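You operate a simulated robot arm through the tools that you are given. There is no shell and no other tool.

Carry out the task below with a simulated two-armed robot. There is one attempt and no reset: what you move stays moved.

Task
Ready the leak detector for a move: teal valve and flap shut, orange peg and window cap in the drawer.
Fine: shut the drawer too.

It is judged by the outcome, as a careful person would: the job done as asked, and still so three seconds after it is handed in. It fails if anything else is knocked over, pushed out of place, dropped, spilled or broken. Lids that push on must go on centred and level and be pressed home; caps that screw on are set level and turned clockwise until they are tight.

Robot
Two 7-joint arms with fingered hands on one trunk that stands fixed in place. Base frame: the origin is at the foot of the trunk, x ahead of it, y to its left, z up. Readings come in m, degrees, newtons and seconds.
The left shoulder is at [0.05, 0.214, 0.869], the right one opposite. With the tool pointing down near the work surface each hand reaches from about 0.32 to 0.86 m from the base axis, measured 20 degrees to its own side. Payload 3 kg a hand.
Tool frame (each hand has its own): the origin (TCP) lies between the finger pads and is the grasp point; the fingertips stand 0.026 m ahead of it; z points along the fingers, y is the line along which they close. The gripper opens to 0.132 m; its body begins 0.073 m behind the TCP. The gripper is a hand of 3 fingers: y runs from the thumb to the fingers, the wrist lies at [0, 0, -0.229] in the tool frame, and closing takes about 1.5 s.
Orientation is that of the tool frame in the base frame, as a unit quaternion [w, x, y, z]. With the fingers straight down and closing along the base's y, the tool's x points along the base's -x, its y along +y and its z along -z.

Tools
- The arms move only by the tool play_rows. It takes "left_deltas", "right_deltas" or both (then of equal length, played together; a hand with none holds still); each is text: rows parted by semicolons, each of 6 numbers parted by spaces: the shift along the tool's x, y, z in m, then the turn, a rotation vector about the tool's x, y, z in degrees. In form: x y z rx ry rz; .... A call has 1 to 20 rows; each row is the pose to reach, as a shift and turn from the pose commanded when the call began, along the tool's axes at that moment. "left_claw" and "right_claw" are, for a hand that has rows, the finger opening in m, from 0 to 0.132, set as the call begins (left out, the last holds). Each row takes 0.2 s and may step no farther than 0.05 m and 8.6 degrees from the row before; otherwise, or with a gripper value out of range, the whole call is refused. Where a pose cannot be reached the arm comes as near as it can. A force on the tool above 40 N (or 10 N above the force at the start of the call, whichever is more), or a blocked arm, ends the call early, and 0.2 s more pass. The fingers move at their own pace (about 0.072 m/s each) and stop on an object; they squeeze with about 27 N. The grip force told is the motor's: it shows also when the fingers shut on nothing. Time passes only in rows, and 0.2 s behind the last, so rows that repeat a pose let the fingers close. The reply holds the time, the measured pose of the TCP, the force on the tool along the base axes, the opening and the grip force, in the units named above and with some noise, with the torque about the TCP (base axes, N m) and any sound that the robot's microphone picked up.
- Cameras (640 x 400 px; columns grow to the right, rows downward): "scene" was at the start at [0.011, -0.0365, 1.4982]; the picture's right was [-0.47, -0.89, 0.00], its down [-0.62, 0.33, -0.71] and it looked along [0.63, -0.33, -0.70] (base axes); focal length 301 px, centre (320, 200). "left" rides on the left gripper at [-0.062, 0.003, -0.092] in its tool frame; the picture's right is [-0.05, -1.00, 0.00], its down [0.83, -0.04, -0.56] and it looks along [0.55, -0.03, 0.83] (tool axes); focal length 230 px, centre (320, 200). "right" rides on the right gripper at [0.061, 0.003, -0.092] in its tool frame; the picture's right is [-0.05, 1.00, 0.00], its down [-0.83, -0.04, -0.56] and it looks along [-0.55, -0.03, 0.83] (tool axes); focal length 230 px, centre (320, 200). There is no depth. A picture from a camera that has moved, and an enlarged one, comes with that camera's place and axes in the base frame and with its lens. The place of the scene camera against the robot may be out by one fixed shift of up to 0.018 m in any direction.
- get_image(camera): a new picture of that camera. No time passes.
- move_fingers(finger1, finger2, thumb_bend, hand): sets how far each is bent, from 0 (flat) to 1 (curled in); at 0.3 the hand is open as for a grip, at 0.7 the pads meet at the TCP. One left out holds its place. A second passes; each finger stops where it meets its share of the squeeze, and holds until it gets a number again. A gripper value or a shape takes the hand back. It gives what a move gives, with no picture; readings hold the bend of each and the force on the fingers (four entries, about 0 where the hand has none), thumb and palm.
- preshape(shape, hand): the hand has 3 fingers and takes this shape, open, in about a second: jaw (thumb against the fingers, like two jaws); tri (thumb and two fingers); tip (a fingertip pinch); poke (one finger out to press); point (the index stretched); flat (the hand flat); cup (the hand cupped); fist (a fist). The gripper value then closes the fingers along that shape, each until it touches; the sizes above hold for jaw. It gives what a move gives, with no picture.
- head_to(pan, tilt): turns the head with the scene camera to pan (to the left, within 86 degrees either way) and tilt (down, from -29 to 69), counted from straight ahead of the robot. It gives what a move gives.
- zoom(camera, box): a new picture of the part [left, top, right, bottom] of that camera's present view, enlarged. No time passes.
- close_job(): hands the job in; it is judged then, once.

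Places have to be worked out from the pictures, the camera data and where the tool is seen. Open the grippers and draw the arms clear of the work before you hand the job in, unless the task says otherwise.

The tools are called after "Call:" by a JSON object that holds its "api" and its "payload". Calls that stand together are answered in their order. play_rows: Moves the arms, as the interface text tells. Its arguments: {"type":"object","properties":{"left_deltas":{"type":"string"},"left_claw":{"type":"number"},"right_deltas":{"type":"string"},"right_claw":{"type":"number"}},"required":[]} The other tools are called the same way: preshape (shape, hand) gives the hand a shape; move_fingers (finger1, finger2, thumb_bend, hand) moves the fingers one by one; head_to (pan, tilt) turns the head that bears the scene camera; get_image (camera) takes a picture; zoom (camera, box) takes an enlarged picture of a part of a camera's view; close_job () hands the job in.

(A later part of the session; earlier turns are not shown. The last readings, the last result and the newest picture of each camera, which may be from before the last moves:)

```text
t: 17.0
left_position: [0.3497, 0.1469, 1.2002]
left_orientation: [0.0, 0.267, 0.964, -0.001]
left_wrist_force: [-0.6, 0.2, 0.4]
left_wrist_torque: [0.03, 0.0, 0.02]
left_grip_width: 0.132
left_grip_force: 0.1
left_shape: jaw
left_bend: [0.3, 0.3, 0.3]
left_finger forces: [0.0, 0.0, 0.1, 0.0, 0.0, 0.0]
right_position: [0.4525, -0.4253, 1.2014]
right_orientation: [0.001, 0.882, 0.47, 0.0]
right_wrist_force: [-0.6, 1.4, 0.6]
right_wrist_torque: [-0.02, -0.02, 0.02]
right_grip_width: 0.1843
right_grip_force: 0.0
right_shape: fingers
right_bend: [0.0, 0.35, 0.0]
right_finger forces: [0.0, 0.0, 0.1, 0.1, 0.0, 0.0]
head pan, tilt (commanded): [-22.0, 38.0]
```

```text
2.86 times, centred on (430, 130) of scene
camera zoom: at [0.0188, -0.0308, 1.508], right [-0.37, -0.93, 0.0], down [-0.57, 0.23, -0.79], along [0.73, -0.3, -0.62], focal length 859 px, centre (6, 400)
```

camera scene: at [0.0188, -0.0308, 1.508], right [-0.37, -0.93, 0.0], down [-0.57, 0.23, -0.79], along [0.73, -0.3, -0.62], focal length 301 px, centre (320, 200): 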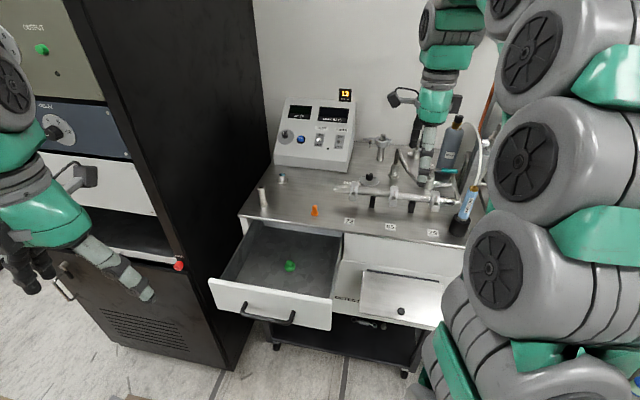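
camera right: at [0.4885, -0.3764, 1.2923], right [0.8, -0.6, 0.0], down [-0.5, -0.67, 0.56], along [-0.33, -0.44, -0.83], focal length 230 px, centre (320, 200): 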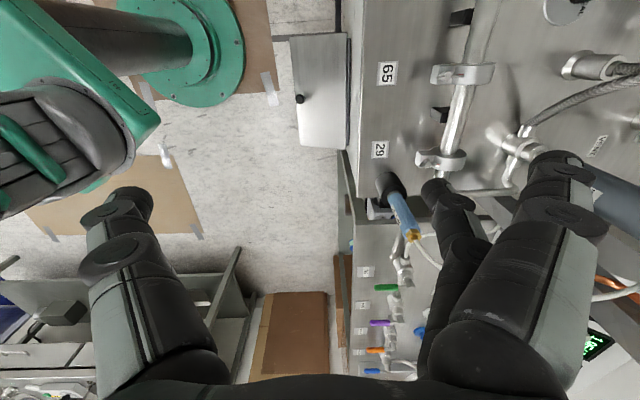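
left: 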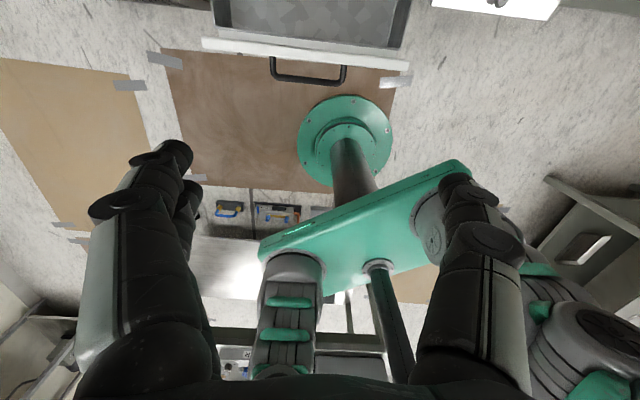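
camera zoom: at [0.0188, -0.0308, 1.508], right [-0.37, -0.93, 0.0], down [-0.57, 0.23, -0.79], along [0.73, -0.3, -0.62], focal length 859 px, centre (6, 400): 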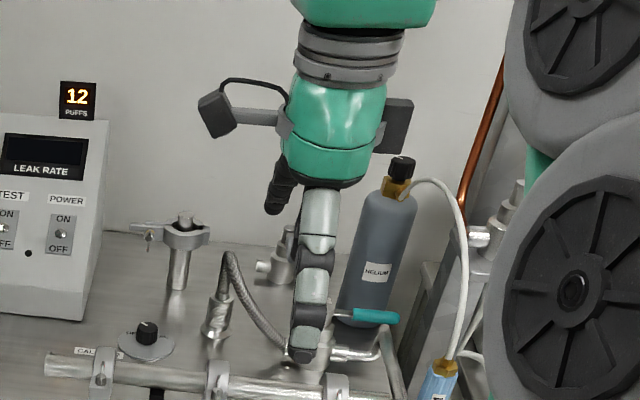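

Opening flat does not lift the other digits. I set finger2 as the single hook with finger1 and thumb fully curled, and check how far the hook protrudes.

Call:
{"api": "move_fingers", "payload": {"hand": "right", "finger1": 1.0, "finger2": 0.3, "thumb_bend": 1.0}}

Call:
{"api": "get_image", "payload": {"camera": "right"}}

Call:
{"api": "zoom", "payload": {"camera": "scene", "box": [350, 60, 510, 200]}}

```text
t: 18.0
left_position: [0.3494, 0.1474, 1.2004]
left_orientation: [-0.001, 0.268, 0.963, 0.0]
left_wrist_force: [0.8, -0.9, -0.2]
left_wrist_torque: [-0.02, -0.01, -0.02]
left_grip_width: 0.1317
left_grip_force: 0.0
left_shape: jaw
left_bend: [0.3, 0.3, 0.3]
left_finger forces: [0.0, 0.1, 0.0, 0.0, 0.1, 0.1]
right_position: [0.4533, -0.4255, 1.2008]
right_orientation: [-0.001, 0.882, 0.471, 0.0]
right_wrist_force: [-0.1, -0.2, 0.7]
right_wrist_torque: [0.01, -0.03, 0.02]
right_grip_width: 0.0084
right_grip_force: 0.1
right_shape: fingers
right_bend: [0.89, 0.3, 0.91]
right_finger forces: [0.0, 0.0, 0.1, 0.1, 0.1, 0.0]
head pan, tilt (commanded): [-22.0, 38.0]
```

```text
taken
camera right: at [0.4885, -0.3763, 1.2923], right [0.8, -0.6, 0.0], down [-0.5, -0.67, 0.56], along [-0.33, -0.44, -0.83], focal length 230 px, centre (320, 200)
```

right: 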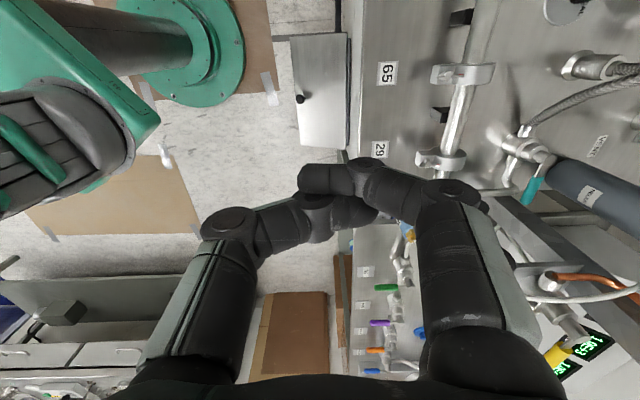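

```text
2.86 times, centred on (430, 130) of scene
camera zoom: at [0.0188, -0.0308, 1.508], right [-0.37, -0.93, 0.0], down [-0.57, 0.23, -0.79], along [0.73, -0.3, -0.62], focal length 859 px, centre (6, 400)
```

zoom: 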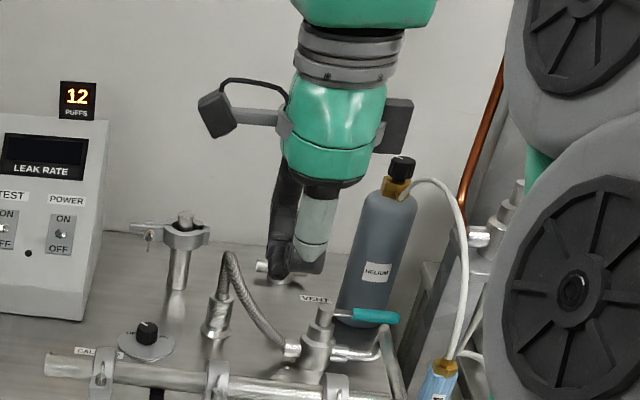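

I need a clearer picture of the digit layout, so I zoom tightly on the right hand.

Call:
{"api": "zoom", "payload": {"camera": "scene", "box": [390, 90, 480, 150]}}

Call:
{"api": "zoom", "payload": {"camera": "right", "box": [180, 120, 560, 360]}}

```text
6.67 times, centred on (435, 120) of scene
camera zoom: at [0.0188, -0.0308, 1.508], right [-0.37, -0.93, 0.0], down [-0.57, 0.23, -0.79], along [0.73, -0.3, -0.62], focal length 2004 px, centre (-447, 733)
```

zoom: 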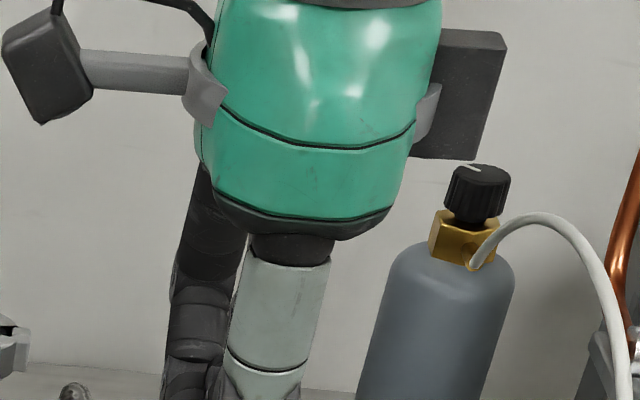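

```text
1.67 times, centred on (370, 240) of right
camera zoom: at [0.4885, -0.3763, 1.2923], right [0.8, -0.6, 0.0], down [-0.5, -0.67, 0.56], along [-0.33, -0.44, -0.83], focal length 384 px, centre (237, 133)
```

zoom: 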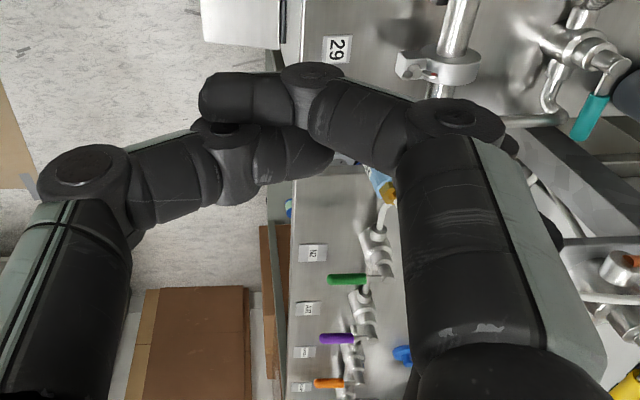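

Each digit has three segments; curled ones still stick down. A plain jaw grasp of the handle may be simpler, so I look closely at what lies around and under the teal handle.

Call:
{"api": "zoom", "payload": {"camera": "right", "box": [470, 110, 600, 220]}}

Call:
{"api": "zoom", "payload": {"camera": "scene", "box": [390, 145, 450, 215]}}

```text
3.64 times, centred on (535, 165) of right
camera zoom: at [0.4885, -0.3763, 1.2923], right [0.8, -0.6, 0.0], down [-0.5, -0.67, 0.56], along [-0.33, -0.44, -0.83], focal length 837 px, centre (-462, 327)
```

zoom: 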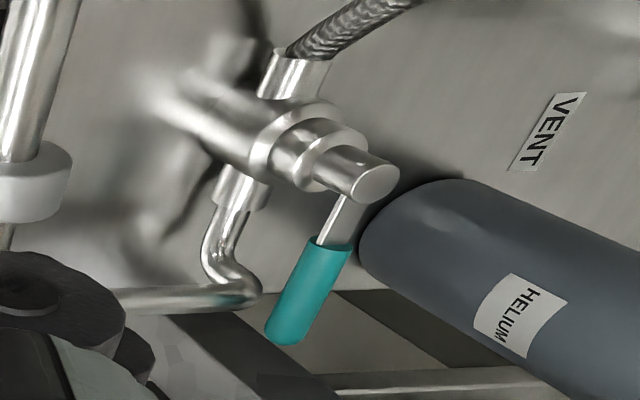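

```text
5.71 times, centred on (420, 180) of scene
camera zoom: at [0.0188, -0.0308, 1.508], right [-0.37, -0.93, 0.0], down [-0.57, 0.23, -0.79], along [0.73, -0.3, -0.62], focal length 1718 px, centre (-251, 314)
```

zoom: 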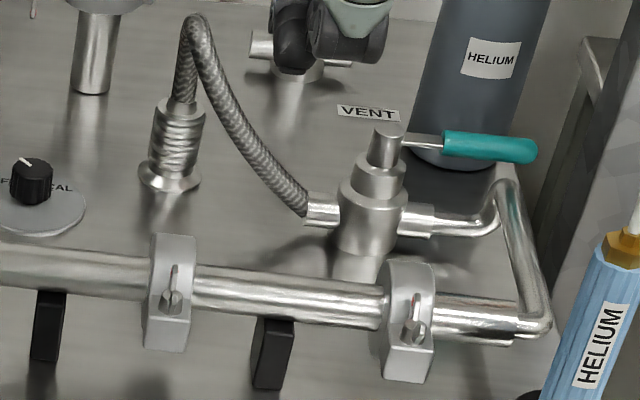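

The scene zoom shows the layout clearly: handle at z≈0.957, stem at about (0.683, −0.700), a tube elbow just under the handle. With the hand leaned 40° to the left, finger1 becomes the lowest digit and can hook behind the handle. I go to a staging pose above-left of the valve with that lean.

Call:
{"api": "preshape", "payload": {"hand": "right", "shape": "jaw"}}

Call:
{"api": "play_rows", "payload": {"right_deltas": "-0.014 0.037 0.02 0 -8 0; -0.028 0.074 0.04 0 -16 0; -0.042 0.111 0.06 0 -24 0; -0.056 0.149 0.08 0 -32 0; -0.07 0.186 0.10 0 -40 0"}}

Call:
{"api": "get_image", "payload": {"camera": "right"}}

Call:
{"api": "zoom", "payload": {"camera": "scene", "box": [380, 90, 500, 210]}}

```text
t: 18.9
left_position: [0.3503, 0.1483, 1.2037]
left_orientation: [0.0, 0.268, 0.963, 0.0]
left_wrist_force: [-0.4, -0.1, 0.2]
left_wrist_torque: [-0.05, -0.02, 0.0]
left_grip_width: 0.1318
left_grip_force: 0.0
left_shape: jaw
left_bend: [0.3, 0.3, 0.3]
left_finger forces: [0.0, 0.0, 0.0, 0.0, 0.0, 0.0]
right_position: [0.4521, -0.4253, 1.2012]
right_orientation: [0.0, 0.883, 0.47, 0.001]
right_wrist_force: [-0.4, 0.0, 0.1]
right_wrist_torque: [0.04, -0.02, 0.0]
right_grip_width: 0.1315
right_grip_force: 0.1
right_shape: jaw
right_bend: [0.3, 0.3, 0.3]
right_finger forces: [0.0, 0.0, 0.0, 0.1, 0.0, 0.0]
head pan, tilt (commanded): [-22.0, 38.0]
```

```text
t: 20.1
left_position: [0.3495, 0.1469, 1.202]
left_orientation: [0.0, 0.268, 0.963, 0.0]
left_wrist_force: [0.0, -0.2, -0.5]
left_wrist_torque: [0.02, -0.01, -0.02]
left_grip_width: 0.1319
left_grip_force: 0.1
left_shape: jaw
left_bend: [0.3, 0.3, 0.3]
left_finger forces: [0.0, 0.1, 0.2, 0.1, 0.0, 0.0]
right_position: [0.5685, -0.5866, 1.1007]
right_orientation: [0.161, 0.829, 0.442, -0.303]
right_wrist_force: [-0.4, 0.0, 0.9]
right_wrist_torque: [0.01, -0.03, 0.0]
right_grip_width: 0.1317
right_grip_force: 0.0
right_shape: jaw
right_bend: [0.3, 0.3, 0.3]
right_finger forces: [0.1, 0.0, 0.0, 0.0, 0.1, 0.0]
head pan, tilt (commanded): [-22.0, 38.0]
```

```text
taken
camera right: at [0.6291, -0.5012, 1.1312], right [0.81, -0.59, 0.03], down [-0.19, -0.21, 0.96], along [-0.56, -0.78, -0.28], focal length 230 px, centre (320, 200)
```

right: 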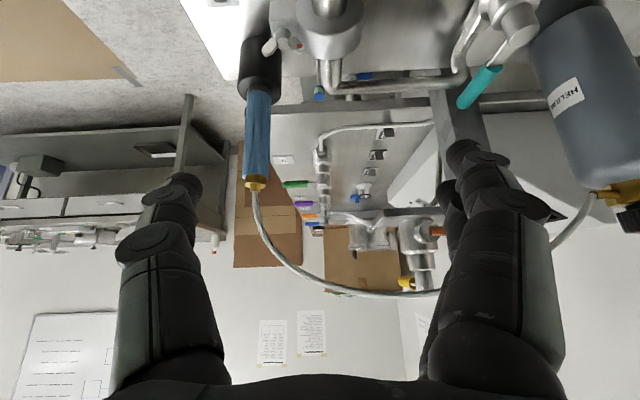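

```text
3.33 times, centred on (440, 150) of scene
camera zoom: at [0.0188, -0.0308, 1.508], right [-0.37, -0.93, 0.0], down [-0.57, 0.23, -0.79], along [0.73, -0.3, -0.62], focal length 1002 px, centre (-80, 367)
```

zoom: 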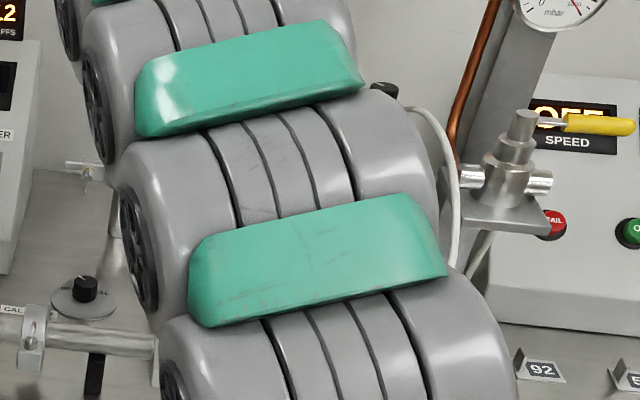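

The arm reaches this lean well, and the hose arch (top z≈1.155, at l≈−0.27 to the right) is visible in the hand camera. I advance toward a point just above and behind the handle.

Call:
{"api": "play_rows", "payload": {"right_deltas": "-0.0054 0.0267 0.035 0 0 0; -0.0109 0.0533 0.07 0 0 0; -0.0163 0.08 0.105 0 0 0"}}

Call:
{"api": "get_image", "payload": {"camera": "right"}}

```text
t: 20.9
left_position: [0.3487, 0.1479, 1.2012]
left_orientation: [0.0, 0.268, 0.963, 0.0]
left_wrist_force: [0.2, -0.3, 0.4]
left_wrist_torque: [-0.01, 0.05, 0.02]
left_grip_width: 0.1319
left_grip_force: 0.2
left_shape: jaw
left_bend: [0.3, 0.3, 0.3]
left_finger forces: [0.0, 0.1, 0.0, 0.0, 0.1, 0.1]
right_position: [0.5895, -0.698, 1.0319]
right_orientation: [0.16, 0.83, 0.441, -0.301]
right_wrist_force: [0.0, 0.4, 0.1]
right_wrist_torque: [0.03, 0.02, 0.01]
right_grip_width: 0.1318
right_grip_force: 0.1
right_shape: jaw
right_bend: [0.3, 0.3, 0.3]
right_finger forces: [0.0, 0.1, 0.1, 0.1, 0.1, 0.0]
head pan, tilt (commanded): [-22.0, 38.0]
```

```text
taken
camera right: at [0.6509, -0.6122, 1.0624], right [0.81, -0.59, 0.03], down [-0.19, -0.21, 0.96], along [-0.56, -0.78, -0.28], focal length 230 px, centre (320, 200)
```

right: 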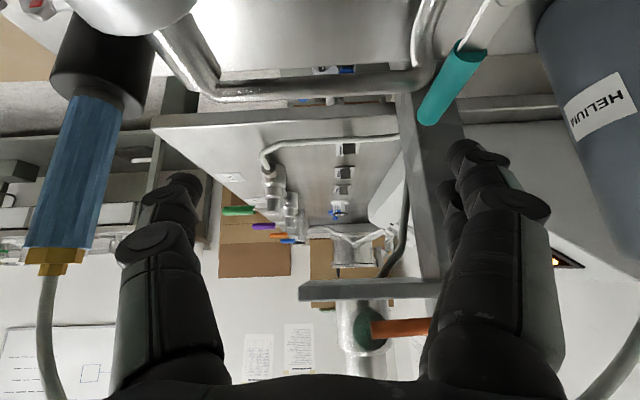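

Now the handle and fingertips are both in the hand camera; I zoom to measure their relation.

Call:
{"api": "zoom", "payload": {"camera": "right", "box": [380, 0, 560, 220]}}

```text
1.82 times, centred on (470, 110) of right
camera zoom: at [0.6509, -0.6122, 1.0624], right [0.81, -0.59, 0.03], down [-0.19, -0.21, 0.96], along [-0.56, -0.78, -0.28], focal length 418 px, centre (47, 364)
```

zoom: 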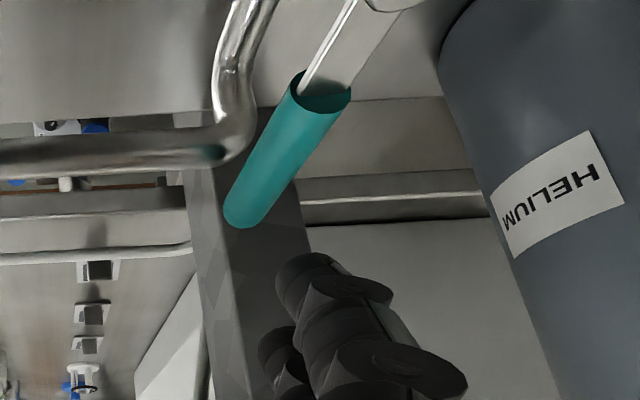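

Finger1's tip sits about 5 cm above the handle line. I lower a little and move back so finger1 gets just behind the handle while still above it.

Call:
{"api": "play_rows", "payload": {"right_deltas": "0.0161 0 0.0192 0 0 0; 0.0161 0.022 0.0192 0 0 0; 0.0161 0.044 0.0192 0 0 0; 0.0161 0.044 0.0192 0 0 0"}}

Call:
{"api": "zoom", "payload": {"camera": "right", "box": [380, 0, 560, 220]}}

```text
t: 21.9
left_position: [0.3498, 0.1469, 1.2022]
left_orientation: [-0.001, 0.268, 0.964, 0.0]
left_wrist_force: [-0.1, 1.5, -0.4]
left_wrist_torque: [0.03, 0.0, -0.04]
left_grip_width: 0.1318
left_grip_force: 0.0
left_shape: jaw
left_bend: [0.3, 0.3, 0.3]
left_finger forces: [0.0, 0.1, 0.0, 0.0, 0.0, 0.1]
right_position: [0.6267, -0.7236, 1.0059]
right_orientation: [0.16, 0.829, 0.442, -0.302]
right_wrist_force: [0.0, -0.2, 0.2]
right_wrist_torque: [-0.02, 0.01, -0.03]
right_grip_width: 0.1318
right_grip_force: 0.0
right_shape: jaw
right_bend: [0.3, 0.3, 0.3]
right_finger forces: [0.1, 0.1, 0.0, 0.0, 0.1, 0.1]
head pan, tilt (commanded): [-22.0, 38.0]
```

```text
1.82 times, centred on (470, 110) of right
camera zoom: at [0.6869, -0.6368, 1.0358], right [0.81, -0.59, 0.03], down [-0.19, -0.21, 0.96], along [-0.56, -0.78, -0.28], focal length 418 px, centre (47, 364)
```

zoom: 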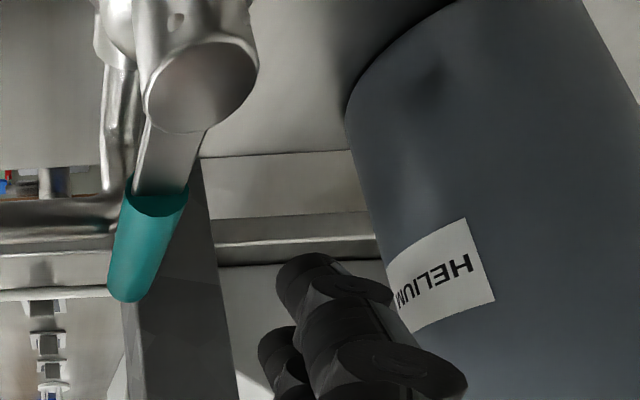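

Reach is fine. Finger1 is now behind the handle (gap ≈2 cm) and about 2 cm above its axis. I lower it about 2.2 cm so that its tip is level with the handle.

Call:
{"api": "play_rows", "payload": {"right_deltas": "0.007 0 0.0085 0 0 0; 0.0141 0 0.0169 0 0 0; 0.0141 0 0.0169 0 0 0"}}

Call:
{"api": "zoom", "payload": {"camera": "right", "box": [360, 0, 540, 220]}}

Call:
{"api": "get_image", "payload": {"camera": "right"}}

```text
t: 22.7
left_position: [0.3499, 0.1474, 1.2024]
left_orientation: [0.0, 0.268, 0.963, 0.0]
left_wrist_force: [-0.2, 0.1, 0.1]
left_wrist_torque: [0.0, -0.01, -0.01]
left_grip_width: 0.1322
left_grip_force: 0.1
left_shape: jaw
left_bend: [0.3, 0.3, 0.3]
left_finger forces: [0.0, 0.1, 0.0, 0.0, 0.0, 0.1]
right_position: [0.6259, -0.7242, 0.9847]
right_orientation: [0.161, 0.829, 0.442, -0.301]
right_wrist_force: [1.0, -0.8, 0.1]
right_wrist_torque: [0.0, 0.03, -0.03]
right_grip_width: 0.1321
right_grip_force: 0.0
right_shape: jaw
right_bend: [0.3, 0.3, 0.3]
right_finger forces: [0.0, 0.0, 0.0, 0.0, 0.0, 0.0]
head pan, tilt (commanded): [-22.0, 38.0]
```

```text
1.82 times, centred on (450, 110) of right
camera zoom: at [0.6873, -0.6368, 1.0139], right [0.81, -0.59, 0.03], down [-0.19, -0.21, 0.96], along [-0.56, -0.78, -0.28], focal length 418 px, centre (84, 364)
```

zoom: 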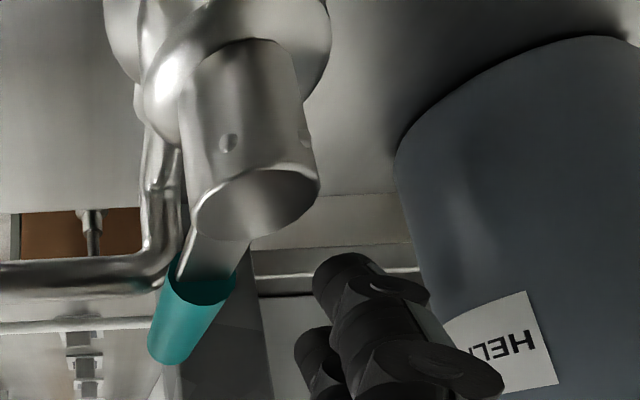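

```text
taken
camera right: at [0.6873, -0.6368, 1.0139], right [0.81, -0.59, 0.03], down [-0.19, -0.21, 0.96], along [-0.56, -0.78, -0.28], focal length 230 px, centre (320, 200)
```

right: 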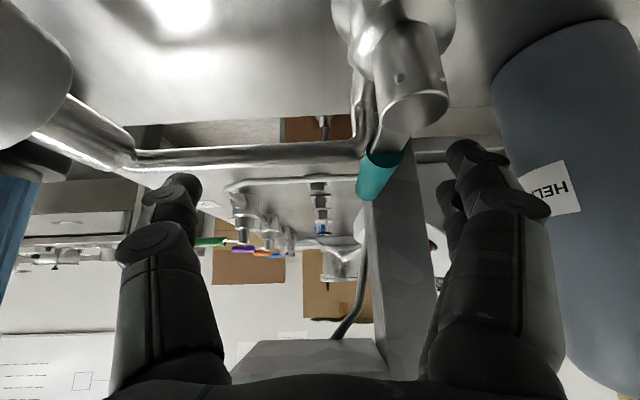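

Finger1 is behind the handle at its height; forces are ~0. I curl the thumb up out of the way of the manifold tube before pulling.

Call:
{"api": "move_fingers", "payload": {"hand": "right", "finger1": 0.3, "finger2": 0.3, "thumb_bend": 1.0}}

Call:
{"api": "get_image", "payload": {"camera": "right"}}

```text
t: 23.7
left_position: [0.3498, 0.1467, 1.2012]
left_orientation: [-0.001, 0.267, 0.964, 0.0]
left_wrist_force: [0.0, 0.2, -0.2]
left_wrist_torque: [-0.01, 0.01, 0.0]
left_grip_width: 0.132
left_grip_force: 0.1
left_shape: jaw
left_bend: [0.3, 0.3, 0.3]
left_finger forces: [0.0, 0.0, 0.0, 0.1, 0.1, 0.1]
right_position: [0.6271, -0.7231, 0.9839]
right_orientation: [0.16, 0.83, 0.442, -0.302]
right_wrist_force: [-0.3, -0.2, 0.3]
right_wrist_torque: [0.03, 0.02, 0.01]
right_grip_width: 0.0475
right_grip_force: 0.0
right_shape: fingers
right_bend: [0.3, 0.3, 1.0]
right_finger forces: [0.0, 0.0, 0.0, 0.1, 0.0, 0.1]
head pan, tilt (commanded): [-22.0, 38.0]
```

```text
taken
camera right: at [0.6872, -0.637, 1.0141], right [0.81, -0.59, 0.03], down [-0.19, -0.21, 0.96], along [-0.56, -0.78, -0.28], focal length 230 px, centre (320, 200)
```

right: 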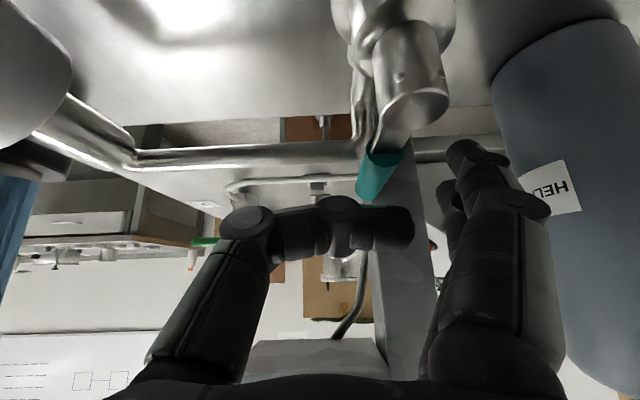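

Thumb is clear above the handle. Now I pull finger1 toward the front along the first part of the arc (to about 30°).

Call:
{"api": "play_rows", "payload": {"right_deltas": "0 -0.0115 0 0 0 0; 0 -0.0227 0 0 0 0; -0.0012 -0.029 0.001 0 0 0; -0.0023 -0.0355 0.0019 0 0 0; -0.0022 -0.042 0.0018 0 0 0; -0.002 -0.0485 0.0017 0 0 0"}}

Call:
{"api": "get_image", "payload": {"camera": "right"}}

```text
t: 25.1
left_position: [0.3499, 0.1473, 1.2021]
left_orientation: [0.0, 0.268, 0.963, 0.001]
left_wrist_force: [0.7, 0.5, -0.3]
left_wrist_torque: [0.02, -0.02, -0.01]
left_grip_width: 0.1318
left_grip_force: 0.1
left_shape: jaw
left_bend: [0.3, 0.3, 0.3]
left_finger forces: [0.0, 0.0, 0.1, 0.1, 0.0, 0.0]
right_position: [0.5848, -0.6972, 0.9844]
right_orientation: [0.162, 0.829, 0.442, -0.302]
right_wrist_force: [1.0, -0.1, 2.2]
right_wrist_torque: [-0.04, -0.12, 0.01]
right_grip_width: 0.0489
right_grip_force: 1.2
right_shape: fingers
right_bend: [0.28, 0.3, 1.0]
right_finger forces: [1.8, 0.0, 0.0, 0.0, 0.0, 0.0]
head pan, tilt (commanded): [-22.0, 38.0]
```

```text
taken
camera right: at [0.6451, -0.6119, 1.0143], right [0.81, -0.59, 0.03], down [-0.19, -0.21, 0.96], along [-0.56, -0.78, -0.28], focal length 230 px, centre (320, 200)
```

right: 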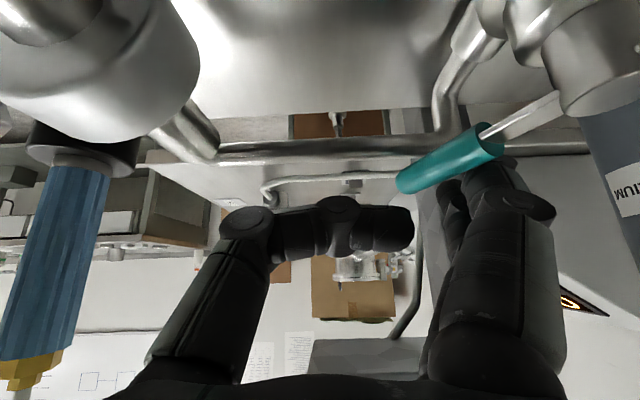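

The handle is turning freely (finger force 1.8 N). I continue along the arc toward the fully front-pointing position.

Call:
{"api": "play_rows", "payload": {"right_deltas": "0.0015 -0.0063 -0.0013 0 0 0; 0.003 -0.0125 -0.0025 0 0 0; 0.0055 -0.018 -0.0046 0 0 0; 0.0083 -0.0236 -0.0069 0 0 0; 0.012 -0.0281 -0.01 0 0 0; 0.0156 -0.0326 -0.0131 0 0 0"}}

Call:
{"api": "get_image", "payload": {"camera": "right"}}

```text
t: 26.5
left_position: [0.3498, 0.1477, 1.2012]
left_orientation: [0.0, 0.268, 0.964, 0.0]
left_wrist_force: [0.6, 0.4, 0.4]
left_wrist_torque: [0.02, -0.03, -0.03]
left_grip_width: 0.132
left_grip_force: 0.1
left_shape: jaw
left_bend: [0.3, 0.3, 0.3]
left_finger forces: [0.1, 0.0, 0.0, 0.0, 0.1, 0.0]
right_position: [0.569, -0.6633, 0.9845]
right_orientation: [0.161, 0.83, 0.441, -0.302]
right_wrist_force: [0.8, -1.3, 1.7]
right_wrist_torque: [-0.05, -0.13, -0.08]
right_grip_width: 0.049
right_grip_force: 1.7
right_shape: fingers
right_bend: [0.28, 0.3, 1.0]
right_finger forces: [1.9, 0.0, 0.1, 0.1, 0.0, 0.0]
head pan, tilt (commanded): [-22.0, 38.0]
```

```text
taken
camera right: at [0.6304, -0.5765, 1.0146], right [0.81, -0.59, 0.03], down [-0.19, -0.21, 0.96], along [-0.56, -0.78, -0.28], focal length 230 px, centre (320, 200)
```

right: 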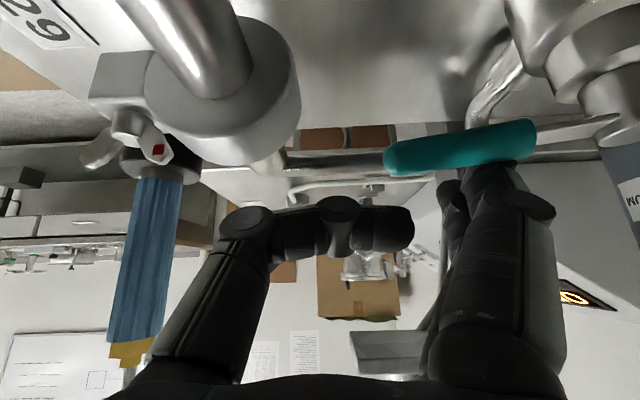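

Now around 70–75°. I push on to the 90° position gently, watching the finger force for a stop.

Call:
{"api": "play_rows", "payload": {"right_deltas": "0.0044 -0.003 -0.0037 0 0 0; 0.0089 -0.0061 -0.0075 0 0 0; 0.0089 -0.0061 -0.0075 0 0 0"}}

Call:
{"api": "get_image", "payload": {"camera": "right"}}

Call:
{"api": "get_image", "payload": {"camera": "scene"}}

```text
t: 27.3
left_position: [0.3498, 0.148, 1.2009]
left_orientation: [0.0, 0.268, 0.964, -0.001]
left_wrist_force: [-0.3, 0.3, 0.7]
left_wrist_torque: [0.01, -0.02, -0.01]
left_grip_width: 0.132
left_grip_force: 0.0
left_shape: jaw
left_bend: [0.3, 0.3, 0.3]
left_finger forces: [0.1, 0.1, 0.1, 0.1, 0.0, 0.0]
right_position: [0.5695, -0.6505, 0.9835]
right_orientation: [0.161, 0.83, 0.441, -0.302]
right_wrist_force: [-0.2, -3.2, 1.2]
right_wrist_torque: [-0.09, -0.08, -0.18]
right_grip_width: 0.0493
right_grip_force: 1.1
right_shape: fingers
right_bend: [0.28, 0.3, 1.0]
right_finger forces: [3.0, 0.0, 0.0, 0.1, 0.0, 0.0]
head pan, tilt (commanded): [-22.0, 38.0]
```

```text
taken
camera right: at [0.6312, -0.5638, 1.0142], right [0.81, -0.59, 0.03], down [-0.19, -0.21, 0.96], along [-0.56, -0.78, -0.28], focal length 230 px, centre (320, 200)
```

right: 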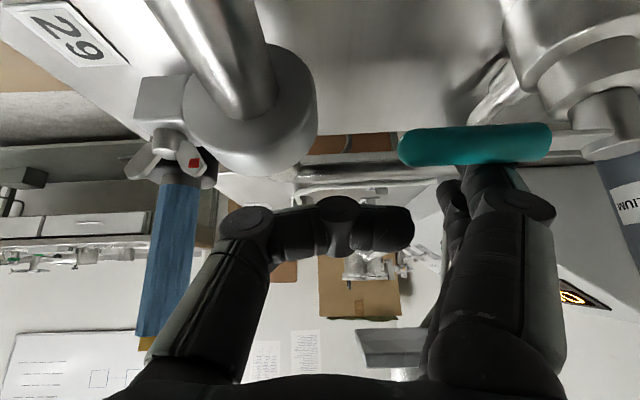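

```text
taken
camera scene: at [0.0188, -0.0309, 1.508], right [-0.37, -0.93, 0.0], down [-0.57, 0.23, -0.79], along [0.73, -0.3, -0.62], focal length 301 px, centre (320, 200)
```

scene: 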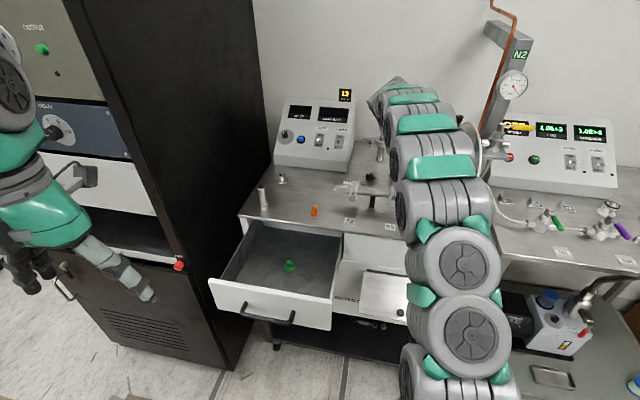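

The handle looks nearly front-pointing. I push slightly further to find whether there is a stop at 90°.

Call:
{"api": "play_rows", "payload": {"right_deltas": "0.0033 -0.0012 -0.0028 0 0 0; 0.0065 -0.0023 -0.0055 0 0 0; 0.0065 -0.0023 -0.0055 0 0 0"}}

Call:
{"api": "zoom", "payload": {"camera": "right", "box": [360, 40, 640, 240]}}

```text
t: 28.1
left_position: [0.3487, 0.1473, 1.2024]
left_orientation: [0.001, 0.269, 0.963, 0.0]
left_wrist_force: [0.0, 0.1, 0.0]
left_wrist_torque: [-0.02, 0.0, -0.01]
left_grip_width: 0.132
left_grip_force: 0.0
left_shape: jaw
left_bend: [0.3, 0.3, 0.3]
left_finger forces: [0.0, 0.0, 0.1, 0.1, 0.0, 0.0]
right_position: [0.5703, -0.6438, 0.986]
right_orientation: [0.161, 0.83, 0.439, -0.303]
right_wrist_force: [-10.6, -28.9, 12.4]
right_wrist_torque: [-0.62, -0.79, -2.29]
right_grip_width: 0.0491
right_grip_force: 13.7
right_shape: fingers
right_bend: [0.27, 0.3, 1.0]
right_finger forces: [28.2, 0.1, 0.0, 0.0, 0.1, 0.0]
head pan, tilt (commanded): [-22.0, 38.0]
```

```text
2.00 times, centred on (500, 140) of right
camera zoom: at [0.6321, -0.5582, 1.0155], right [0.8, -0.59, 0.04], down [-0.19, -0.2, 0.96], along [-0.56, -0.78, -0.28], focal length 460 px, centre (-40, 320)
```

zoom: 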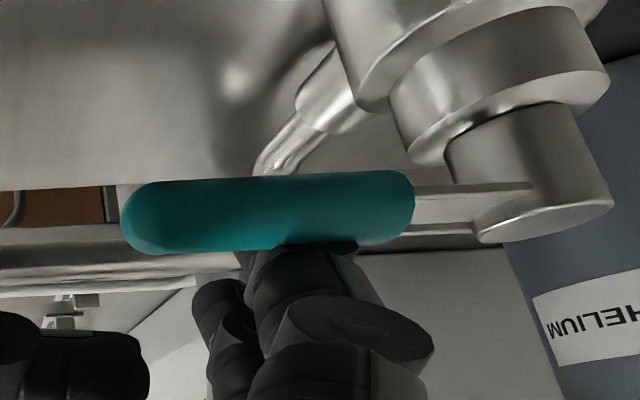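

Force jumped to ~28 N: the valve is at its shut stop, pointing to the front (90° across its tube). I back the finger off to the right, then rise and move away to the left.

Call:
{"api": "play_rows", "payload": {"right_deltas": "-0.0092 0 0.0077 0 0 0; -0.0308 0 -0.0133 0 0 0; -0.0542 0 -0.0459 0 0 0; -0.0522 0 -0.0933 0 0 0; -0.0453 0 -0.1318 0 0 0; -0.0453 -0.03 -0.1318 0 0 0"}}

Call:
{"api": "get_image", "payload": {"camera": "right"}}

```text
t: 29.5
left_position: [0.3496, 0.1471, 1.2009]
left_orientation: [0.0, 0.268, 0.963, 0.0]
left_wrist_force: [-0.9, -0.5, 0.1]
left_wrist_torque: [0.02, -0.02, -0.01]
left_grip_width: 0.132
left_grip_force: 0.0
left_shape: jaw
left_bend: [0.3, 0.3, 0.3]
left_finger forces: [0.0, 0.0, 0.0, 0.0, 0.0, 0.0]
right_position: [0.5758, -0.584, 1.1138]
right_orientation: [0.16, 0.83, 0.442, -0.302]
right_wrist_force: [-0.2, 0.4, -0.3]
right_wrist_torque: [0.0, 0.0, -0.02]
right_grip_width: 0.0481
right_grip_force: 0.0
right_shape: fingers
right_bend: [0.3, 0.3, 1.0]
right_finger forces: [0.1, 0.0, 0.0, 0.1, 0.0, 0.0]
head pan, tilt (commanded): [-22.0, 38.0]
```

```text
taken
camera right: at [0.6373, -0.4972, 1.144], right [0.81, -0.59, 0.03], down [-0.19, -0.21, 0.96], along [-0.56, -0.78, -0.28], focal length 230 px, centre (320, 200)
```

right: 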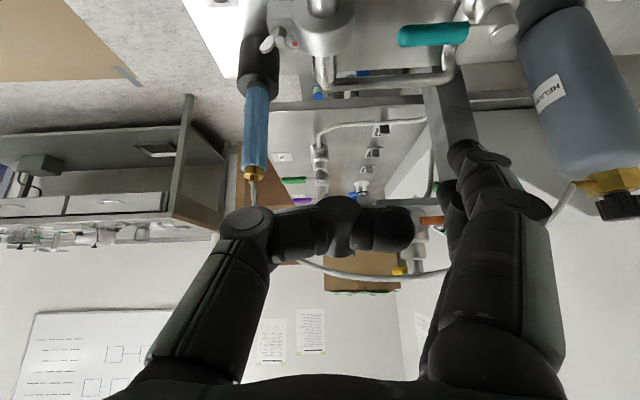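

The teal handle now points to the front across its tube: shut. Next is the flap; I retract the right hand toward the front and straighten it out.

Call:
{"api": "play_rows", "payload": {"right_deltas": "-0.005 -0.049 -0.004 0 0 0; -0.01 -0.098 -0.008 0 0 0; -0.015 -0.147 -0.012 0 0 0; -0.02 -0.196 -0.016 0 0 0; -0.0285 -0.245 -0.0231 0 8 0; -0.0285 -0.25 -0.0231 0 16 0; -0.0285 -0.25 -0.0231 0 24 0; -0.0285 -0.25 -0.0231 0 32 0; -0.0285 -0.25 -0.0231 0 40 0"}}

Call:
{"api": "zoom", "payload": {"camera": "scene", "box": [330, 100, 490, 240]}}

```text
refused: row 5 steps farther than a row can; nothing moved
```

```text
2.86 times, centred on (410, 170) of scene
camera zoom: at [0.0188, -0.0308, 1.508], right [-0.37, -0.93, 0.0], down [-0.57, 0.23, -0.79], along [0.73, -0.3, -0.62], focal length 859 px, centre (63, 286)
```

zoom: 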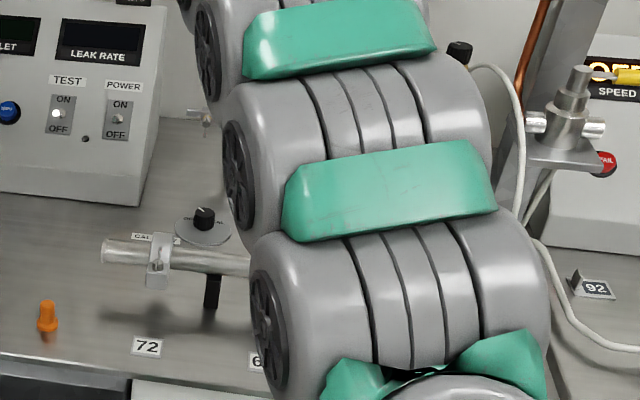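

One row was slightly too long; I repeat with smaller steps.

Call:
{"api": "play_rows", "payload": {"right_deltas": "-0.005 -0.046 -0.004 0 0 0; -0.01 -0.092 -0.008 0 0 0; -0.015 -0.138 -0.012 0 0 0; -0.02 -0.184 -0.016 0 0 0; -0.0265 -0.228 -0.0221 0 8 0; -0.0285 -0.25 -0.0231 0 16 0; -0.0285 -0.25 -0.0231 0 24 0; -0.0285 -0.25 -0.0231 0 32 0; -0.0285 -0.25 -0.0231 0 40 0"}}

Call:
{"api": "get_image", "payload": {"camera": "scene"}}

Call:
{"api": "get_image", "payload": {"camera": "right"}}

```text
t: 31.5
left_position: [0.3499, 0.1472, 1.2014]
left_orientation: [0.001, 0.268, 0.964, -0.001]
left_wrist_force: [0.5, 0.5, 0.0]
left_wrist_torque: [0.0, 0.0, 0.0]
left_grip_width: 0.1317
left_grip_force: 0.2
left_shape: jaw
left_bend: [0.3, 0.3, 0.3]
left_finger forces: [0.0, 0.0, 0.0, 0.1, 0.1, 0.0]
right_position: [0.3655, -0.4489, 1.1514]
right_orientation: [0.0, 0.883, 0.47, 0.0]
right_wrist_force: [-0.6, -0.9, 0.9]
right_wrist_torque: [0.03, 0.0, -0.02]
right_grip_width: 0.0479
right_grip_force: 0.1
right_shape: fingers
right_bend: [0.3, 0.3, 1.0]
right_finger forces: [0.1, 0.0, 0.1, 0.0, 0.0, 0.0]
head pan, tilt (commanded): [-22.0, 38.0]
```

```text
taken
camera scene: at [0.0188, -0.0309, 1.508], right [-0.37, -0.93, 0.0], down [-0.57, 0.23, -0.79], along [0.73, -0.3, -0.62], focal length 301 px, centre (320, 200)
```

scene: 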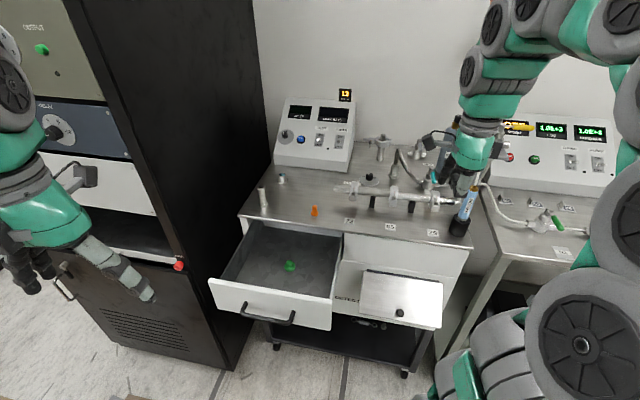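

```text
taken
camera right: at [0.4005, -0.4005, 1.2419], right [0.8, -0.6, 0.0], down [-0.5, -0.67, 0.55], along [-0.33, -0.44, -0.83], focal length 230 px, centre (320, 200)
```

right: 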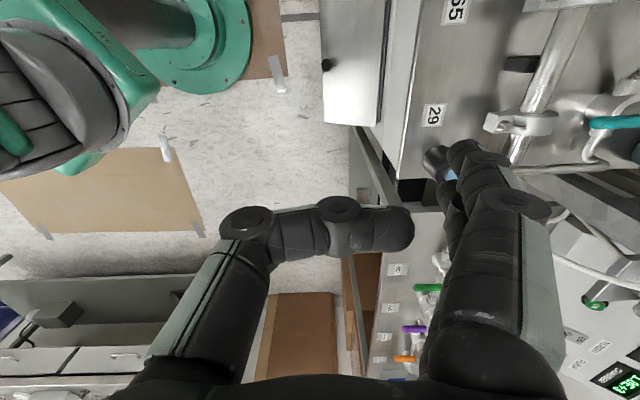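

The right hand is back in front. I verify the valve handle and the flap in zooms.

Call:
{"api": "zoom", "payload": {"camera": "scene", "box": [390, 140, 500, 220]}}

Call:
{"api": "zoom", "payload": {"camera": "scene", "box": [320, 220, 480, 350]}}

Call:
{"api": "zoom", "payload": {"camera": "right", "box": [300, 0, 640, 220]}}

```text
5.00 times, centred on (445, 180) of scene
camera zoom: at [0.0188, -0.0309, 1.508], right [-0.37, -0.93, 0.0], down [-0.57, 0.23, -0.79], along [0.73, -0.3, -0.62], focal length 1503 px, centre (-305, 300)
```

zoom: 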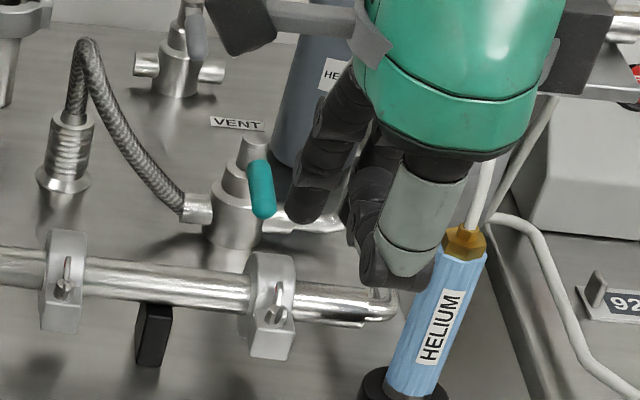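

```text
3.08 times, centred on (400, 285) of scene
camera zoom: at [0.0188, -0.0309, 1.508], right [-0.37, -0.93, 0.0], down [-0.57, 0.23, -0.79], along [0.73, -0.3, -0.62], focal length 925 px, centre (74, -62)
```

zoom: 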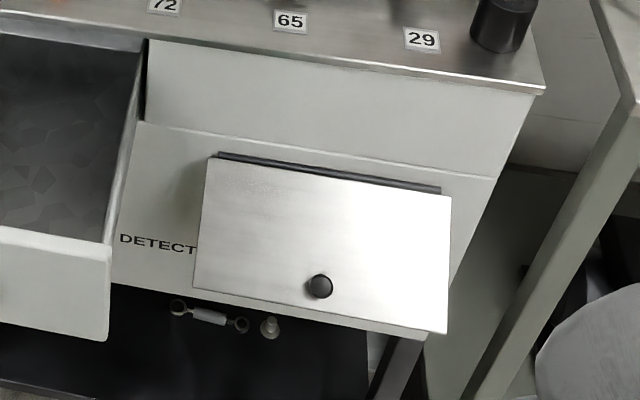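

```text
1.82 times, centred on (470, 110) of right
camera zoom: at [0.4005, -0.4005, 1.2419], right [0.8, -0.6, 0.0], down [-0.5, -0.67, 0.55], along [-0.33, -0.44, -0.83], focal length 418 px, centre (47, 364)
```

zoom: 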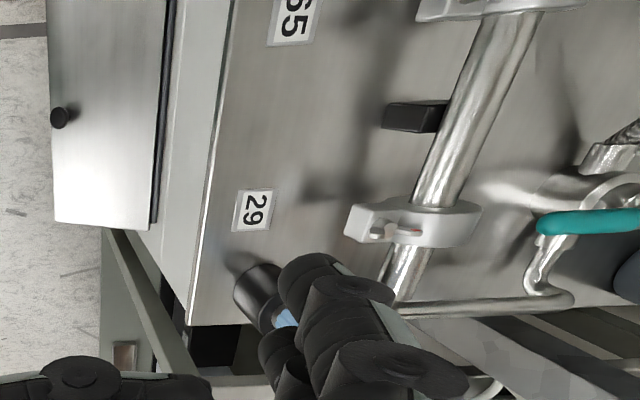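

The valve is clearly shut. Now I lower the right hand (thumb curled, two fingers down) in front of the bench to hover above the flap's outer part, to the right of its knob.

Call:
{"api": "play_rows", "payload": {"right_deltas": "-0.005 -0.02 0.02 0 0 0; -0.01 -0.04 0.045 0 0 0; -0.02 -0.058 0.08 0 0 0; -0.0315 -0.058 0.12 0 0 0; -0.0315 -0.058 0.165 0 0 0; -0.0315 -0.058 0.21 0 0 0"}}

Call:
{"api": "get_image", "payload": {"camera": "scene"}}

Call:
{"api": "get_image", "payload": {"camera": "right"}}

```text
t: 32.9
left_position: [0.3498, 0.1469, 1.2012]
left_orientation: [0.0, 0.269, 0.963, 0.0]
left_wrist_force: [0.4, -0.2, -0.8]
left_wrist_torque: [0.03, 0.02, 0.01]
left_grip_width: 0.132
left_grip_force: 0.0
left_shape: jaw
left_bend: [0.3, 0.3, 0.3]
left_finger forces: [0.0, 0.0, 0.1, 0.0, 0.1, 0.0]
right_position: [0.2992, -0.4443, 0.9389]
right_orientation: [0.0, 0.882, 0.471, 0.0]
right_wrist_force: [0.0, -0.1, 0.7]
right_wrist_torque: [-0.01, 0.0, -0.02]
right_grip_width: 0.0476
right_grip_force: 0.1
right_shape: fingers
right_bend: [0.3, 0.3, 1.0]
right_finger forces: [0.0, 0.1, 0.0, 0.0, 0.0, 0.1]
head pan, tilt (commanded): [-22.0, 38.0]
```

```text
taken
camera scene: at [0.0189, -0.0309, 1.508], right [-0.37, -0.93, 0.0], down [-0.57, 0.23, -0.79], along [0.73, -0.3, -0.62], focal length 301 px, centre (320, 200)
```

scene: 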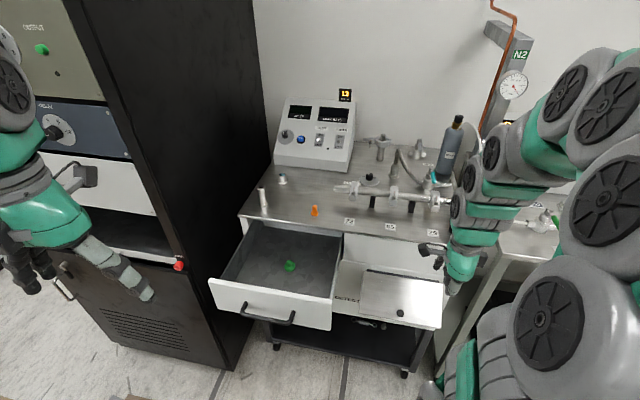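

```text
taken
camera right: at [0.3351, -0.3946, 1.0308], right [0.8, -0.6, 0.0], down [-0.5, -0.67, 0.56], along [-0.33, -0.44, -0.83], focal length 230 px, centre (320, 200)
```

right: 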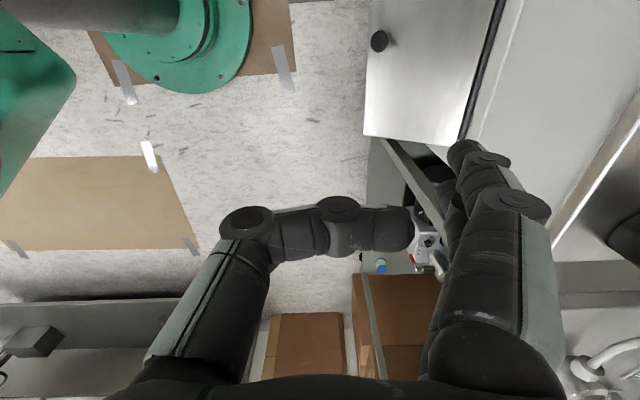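

Fingers are above the flap, right of its knob (knob at l≈−0.14, fingers at l≈−0.20). I go down to just above contact.

Call:
{"api": "play_rows", "payload": {"right_deltas": "0 0 0.045 0 0 0; 0 0 0.09 0 0 0; 0 0 0.135 0 0 0; 0 0 0.175 0 0 0; 0 0 0.187 0 0 0"}}

Call:
{"api": "get_image", "payload": {"camera": "scene"}}

Call:
{"api": "get_image", "payload": {"camera": "right"}}

```text
t: 34.1
left_position: [0.3504, 0.1469, 1.2011]
left_orientation: [0.001, 0.269, 0.963, -0.001]
left_wrist_force: [0.2, 0.0, -0.1]
left_wrist_torque: [-0.01, -0.01, 0.01]
left_grip_width: 0.1318
left_grip_force: 0.1
left_shape: jaw
left_bend: [0.3, 0.3, 0.3]
left_finger forces: [0.1, 0.0, 0.0, 0.0, 0.0, 0.1]
right_position: [0.31, -0.4537, 0.7549]
right_orientation: [-0.002, 0.883, 0.47, -0.001]
right_wrist_force: [0.3, 0.5, -1.1]
right_wrist_torque: [-0.01, 0.0, -0.01]
right_grip_width: 0.0478
right_grip_force: 0.1
right_shape: fingers
right_bend: [0.3, 0.3, 1.0]
right_finger forces: [0.0, 0.0, 0.0, 0.0, 0.1, 0.1]
right hand out of reach, approached as far as the arm can: row 3, 4, 5
head pan, tilt (commanded): [-22.0, 38.0]
```

```text
taken
camera scene: at [0.0188, -0.0308, 1.508], right [-0.37, -0.93, 0.0], down [-0.57, 0.23, -0.79], along [0.73, -0.3, -0.62], focal length 301 px, centre (320, 200)
```

scene: 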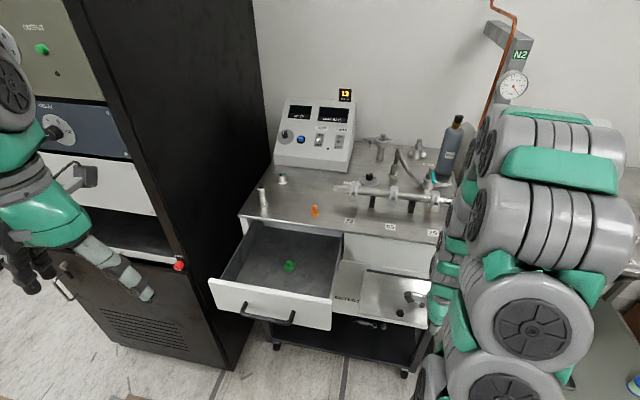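

```text
taken
camera right: at [0.346, -0.4063, 0.8462], right [0.8, -0.6, 0.0], down [-0.5, -0.67, 0.55], along [-0.34, -0.44, -0.83], focal length 230 px, centre (320, 200)
```

right: 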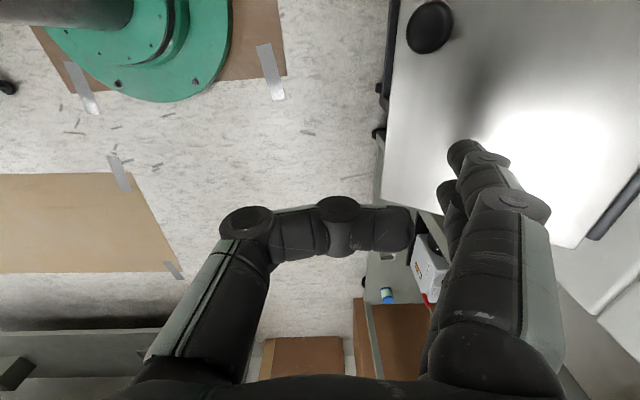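

The arm hits its near-reach limit here, so I press the flap a bit closer to its hinge: forward and down together, following its swing.

Call:
{"api": "play_rows", "payload": {"right_deltas": "0 0.0235 0.0164 0 0 0; 0 0.0285 0.0344 0 0 0; 0 0.0355 0.0544 0 0 0; 0 0.0355 0.0544 0 0 0"}}

Call:
{"api": "get_image", "payload": {"camera": "right"}}

Call:
{"api": "zoom", "payload": {"camera": "scene", "box": [320, 220, 480, 350]}}

```text
t: 35.1
left_position: [0.3515, 0.1462, 1.2016]
left_orientation: [0.0, 0.268, 0.963, 0.0]
left_wrist_force: [-0.4, -0.3, -0.4]
left_wrist_torque: [0.01, -0.03, 0.0]
left_grip_width: 0.1317
left_grip_force: 0.0
left_shape: jaw
left_bend: [0.3, 0.3, 0.3]
left_finger forces: [0.1, 0.0, 0.2, 0.0, 0.0, 0.1]
right_position: [0.339, -0.4759, 0.7012]
right_orientation: [0.0, 0.883, 0.47, 0.0]
right_wrist_force: [0.4, -0.1, 0.7]
right_wrist_torque: [0.01, 0.01, 0.02]
right_grip_width: 0.048
right_grip_force: 0.1
right_shape: fingers
right_bend: [0.3, 0.3, 1.0]
right_finger forces: [0.0, 0.0, 0.0, 0.0, 0.0, 0.1]
head pan, tilt (commanded): [-22.0, 38.0]
```

```text
taken
camera right: at [0.3756, -0.4257, 0.7916], right [0.8, -0.6, 0.0], down [-0.5, -0.66, 0.56], along [-0.33, -0.44, -0.83], focal length 230 px, centre (320, 200)
```

right: 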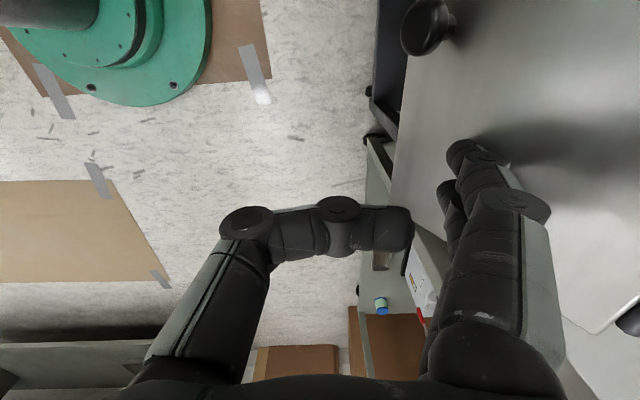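

```text
3.08 times, centred on (400, 285) of scene
camera zoom: at [0.0188, -0.0308, 1.508], right [-0.37, -0.93, 0.0], down [-0.57, 0.23, -0.79], along [0.73, -0.3, -0.62], focal length 925 px, centre (74, -62)
```

zoom: 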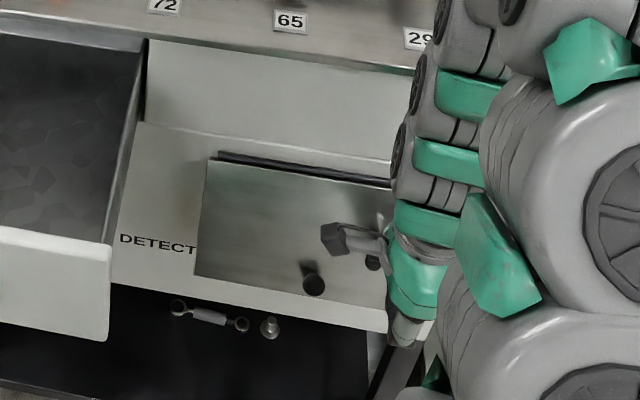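

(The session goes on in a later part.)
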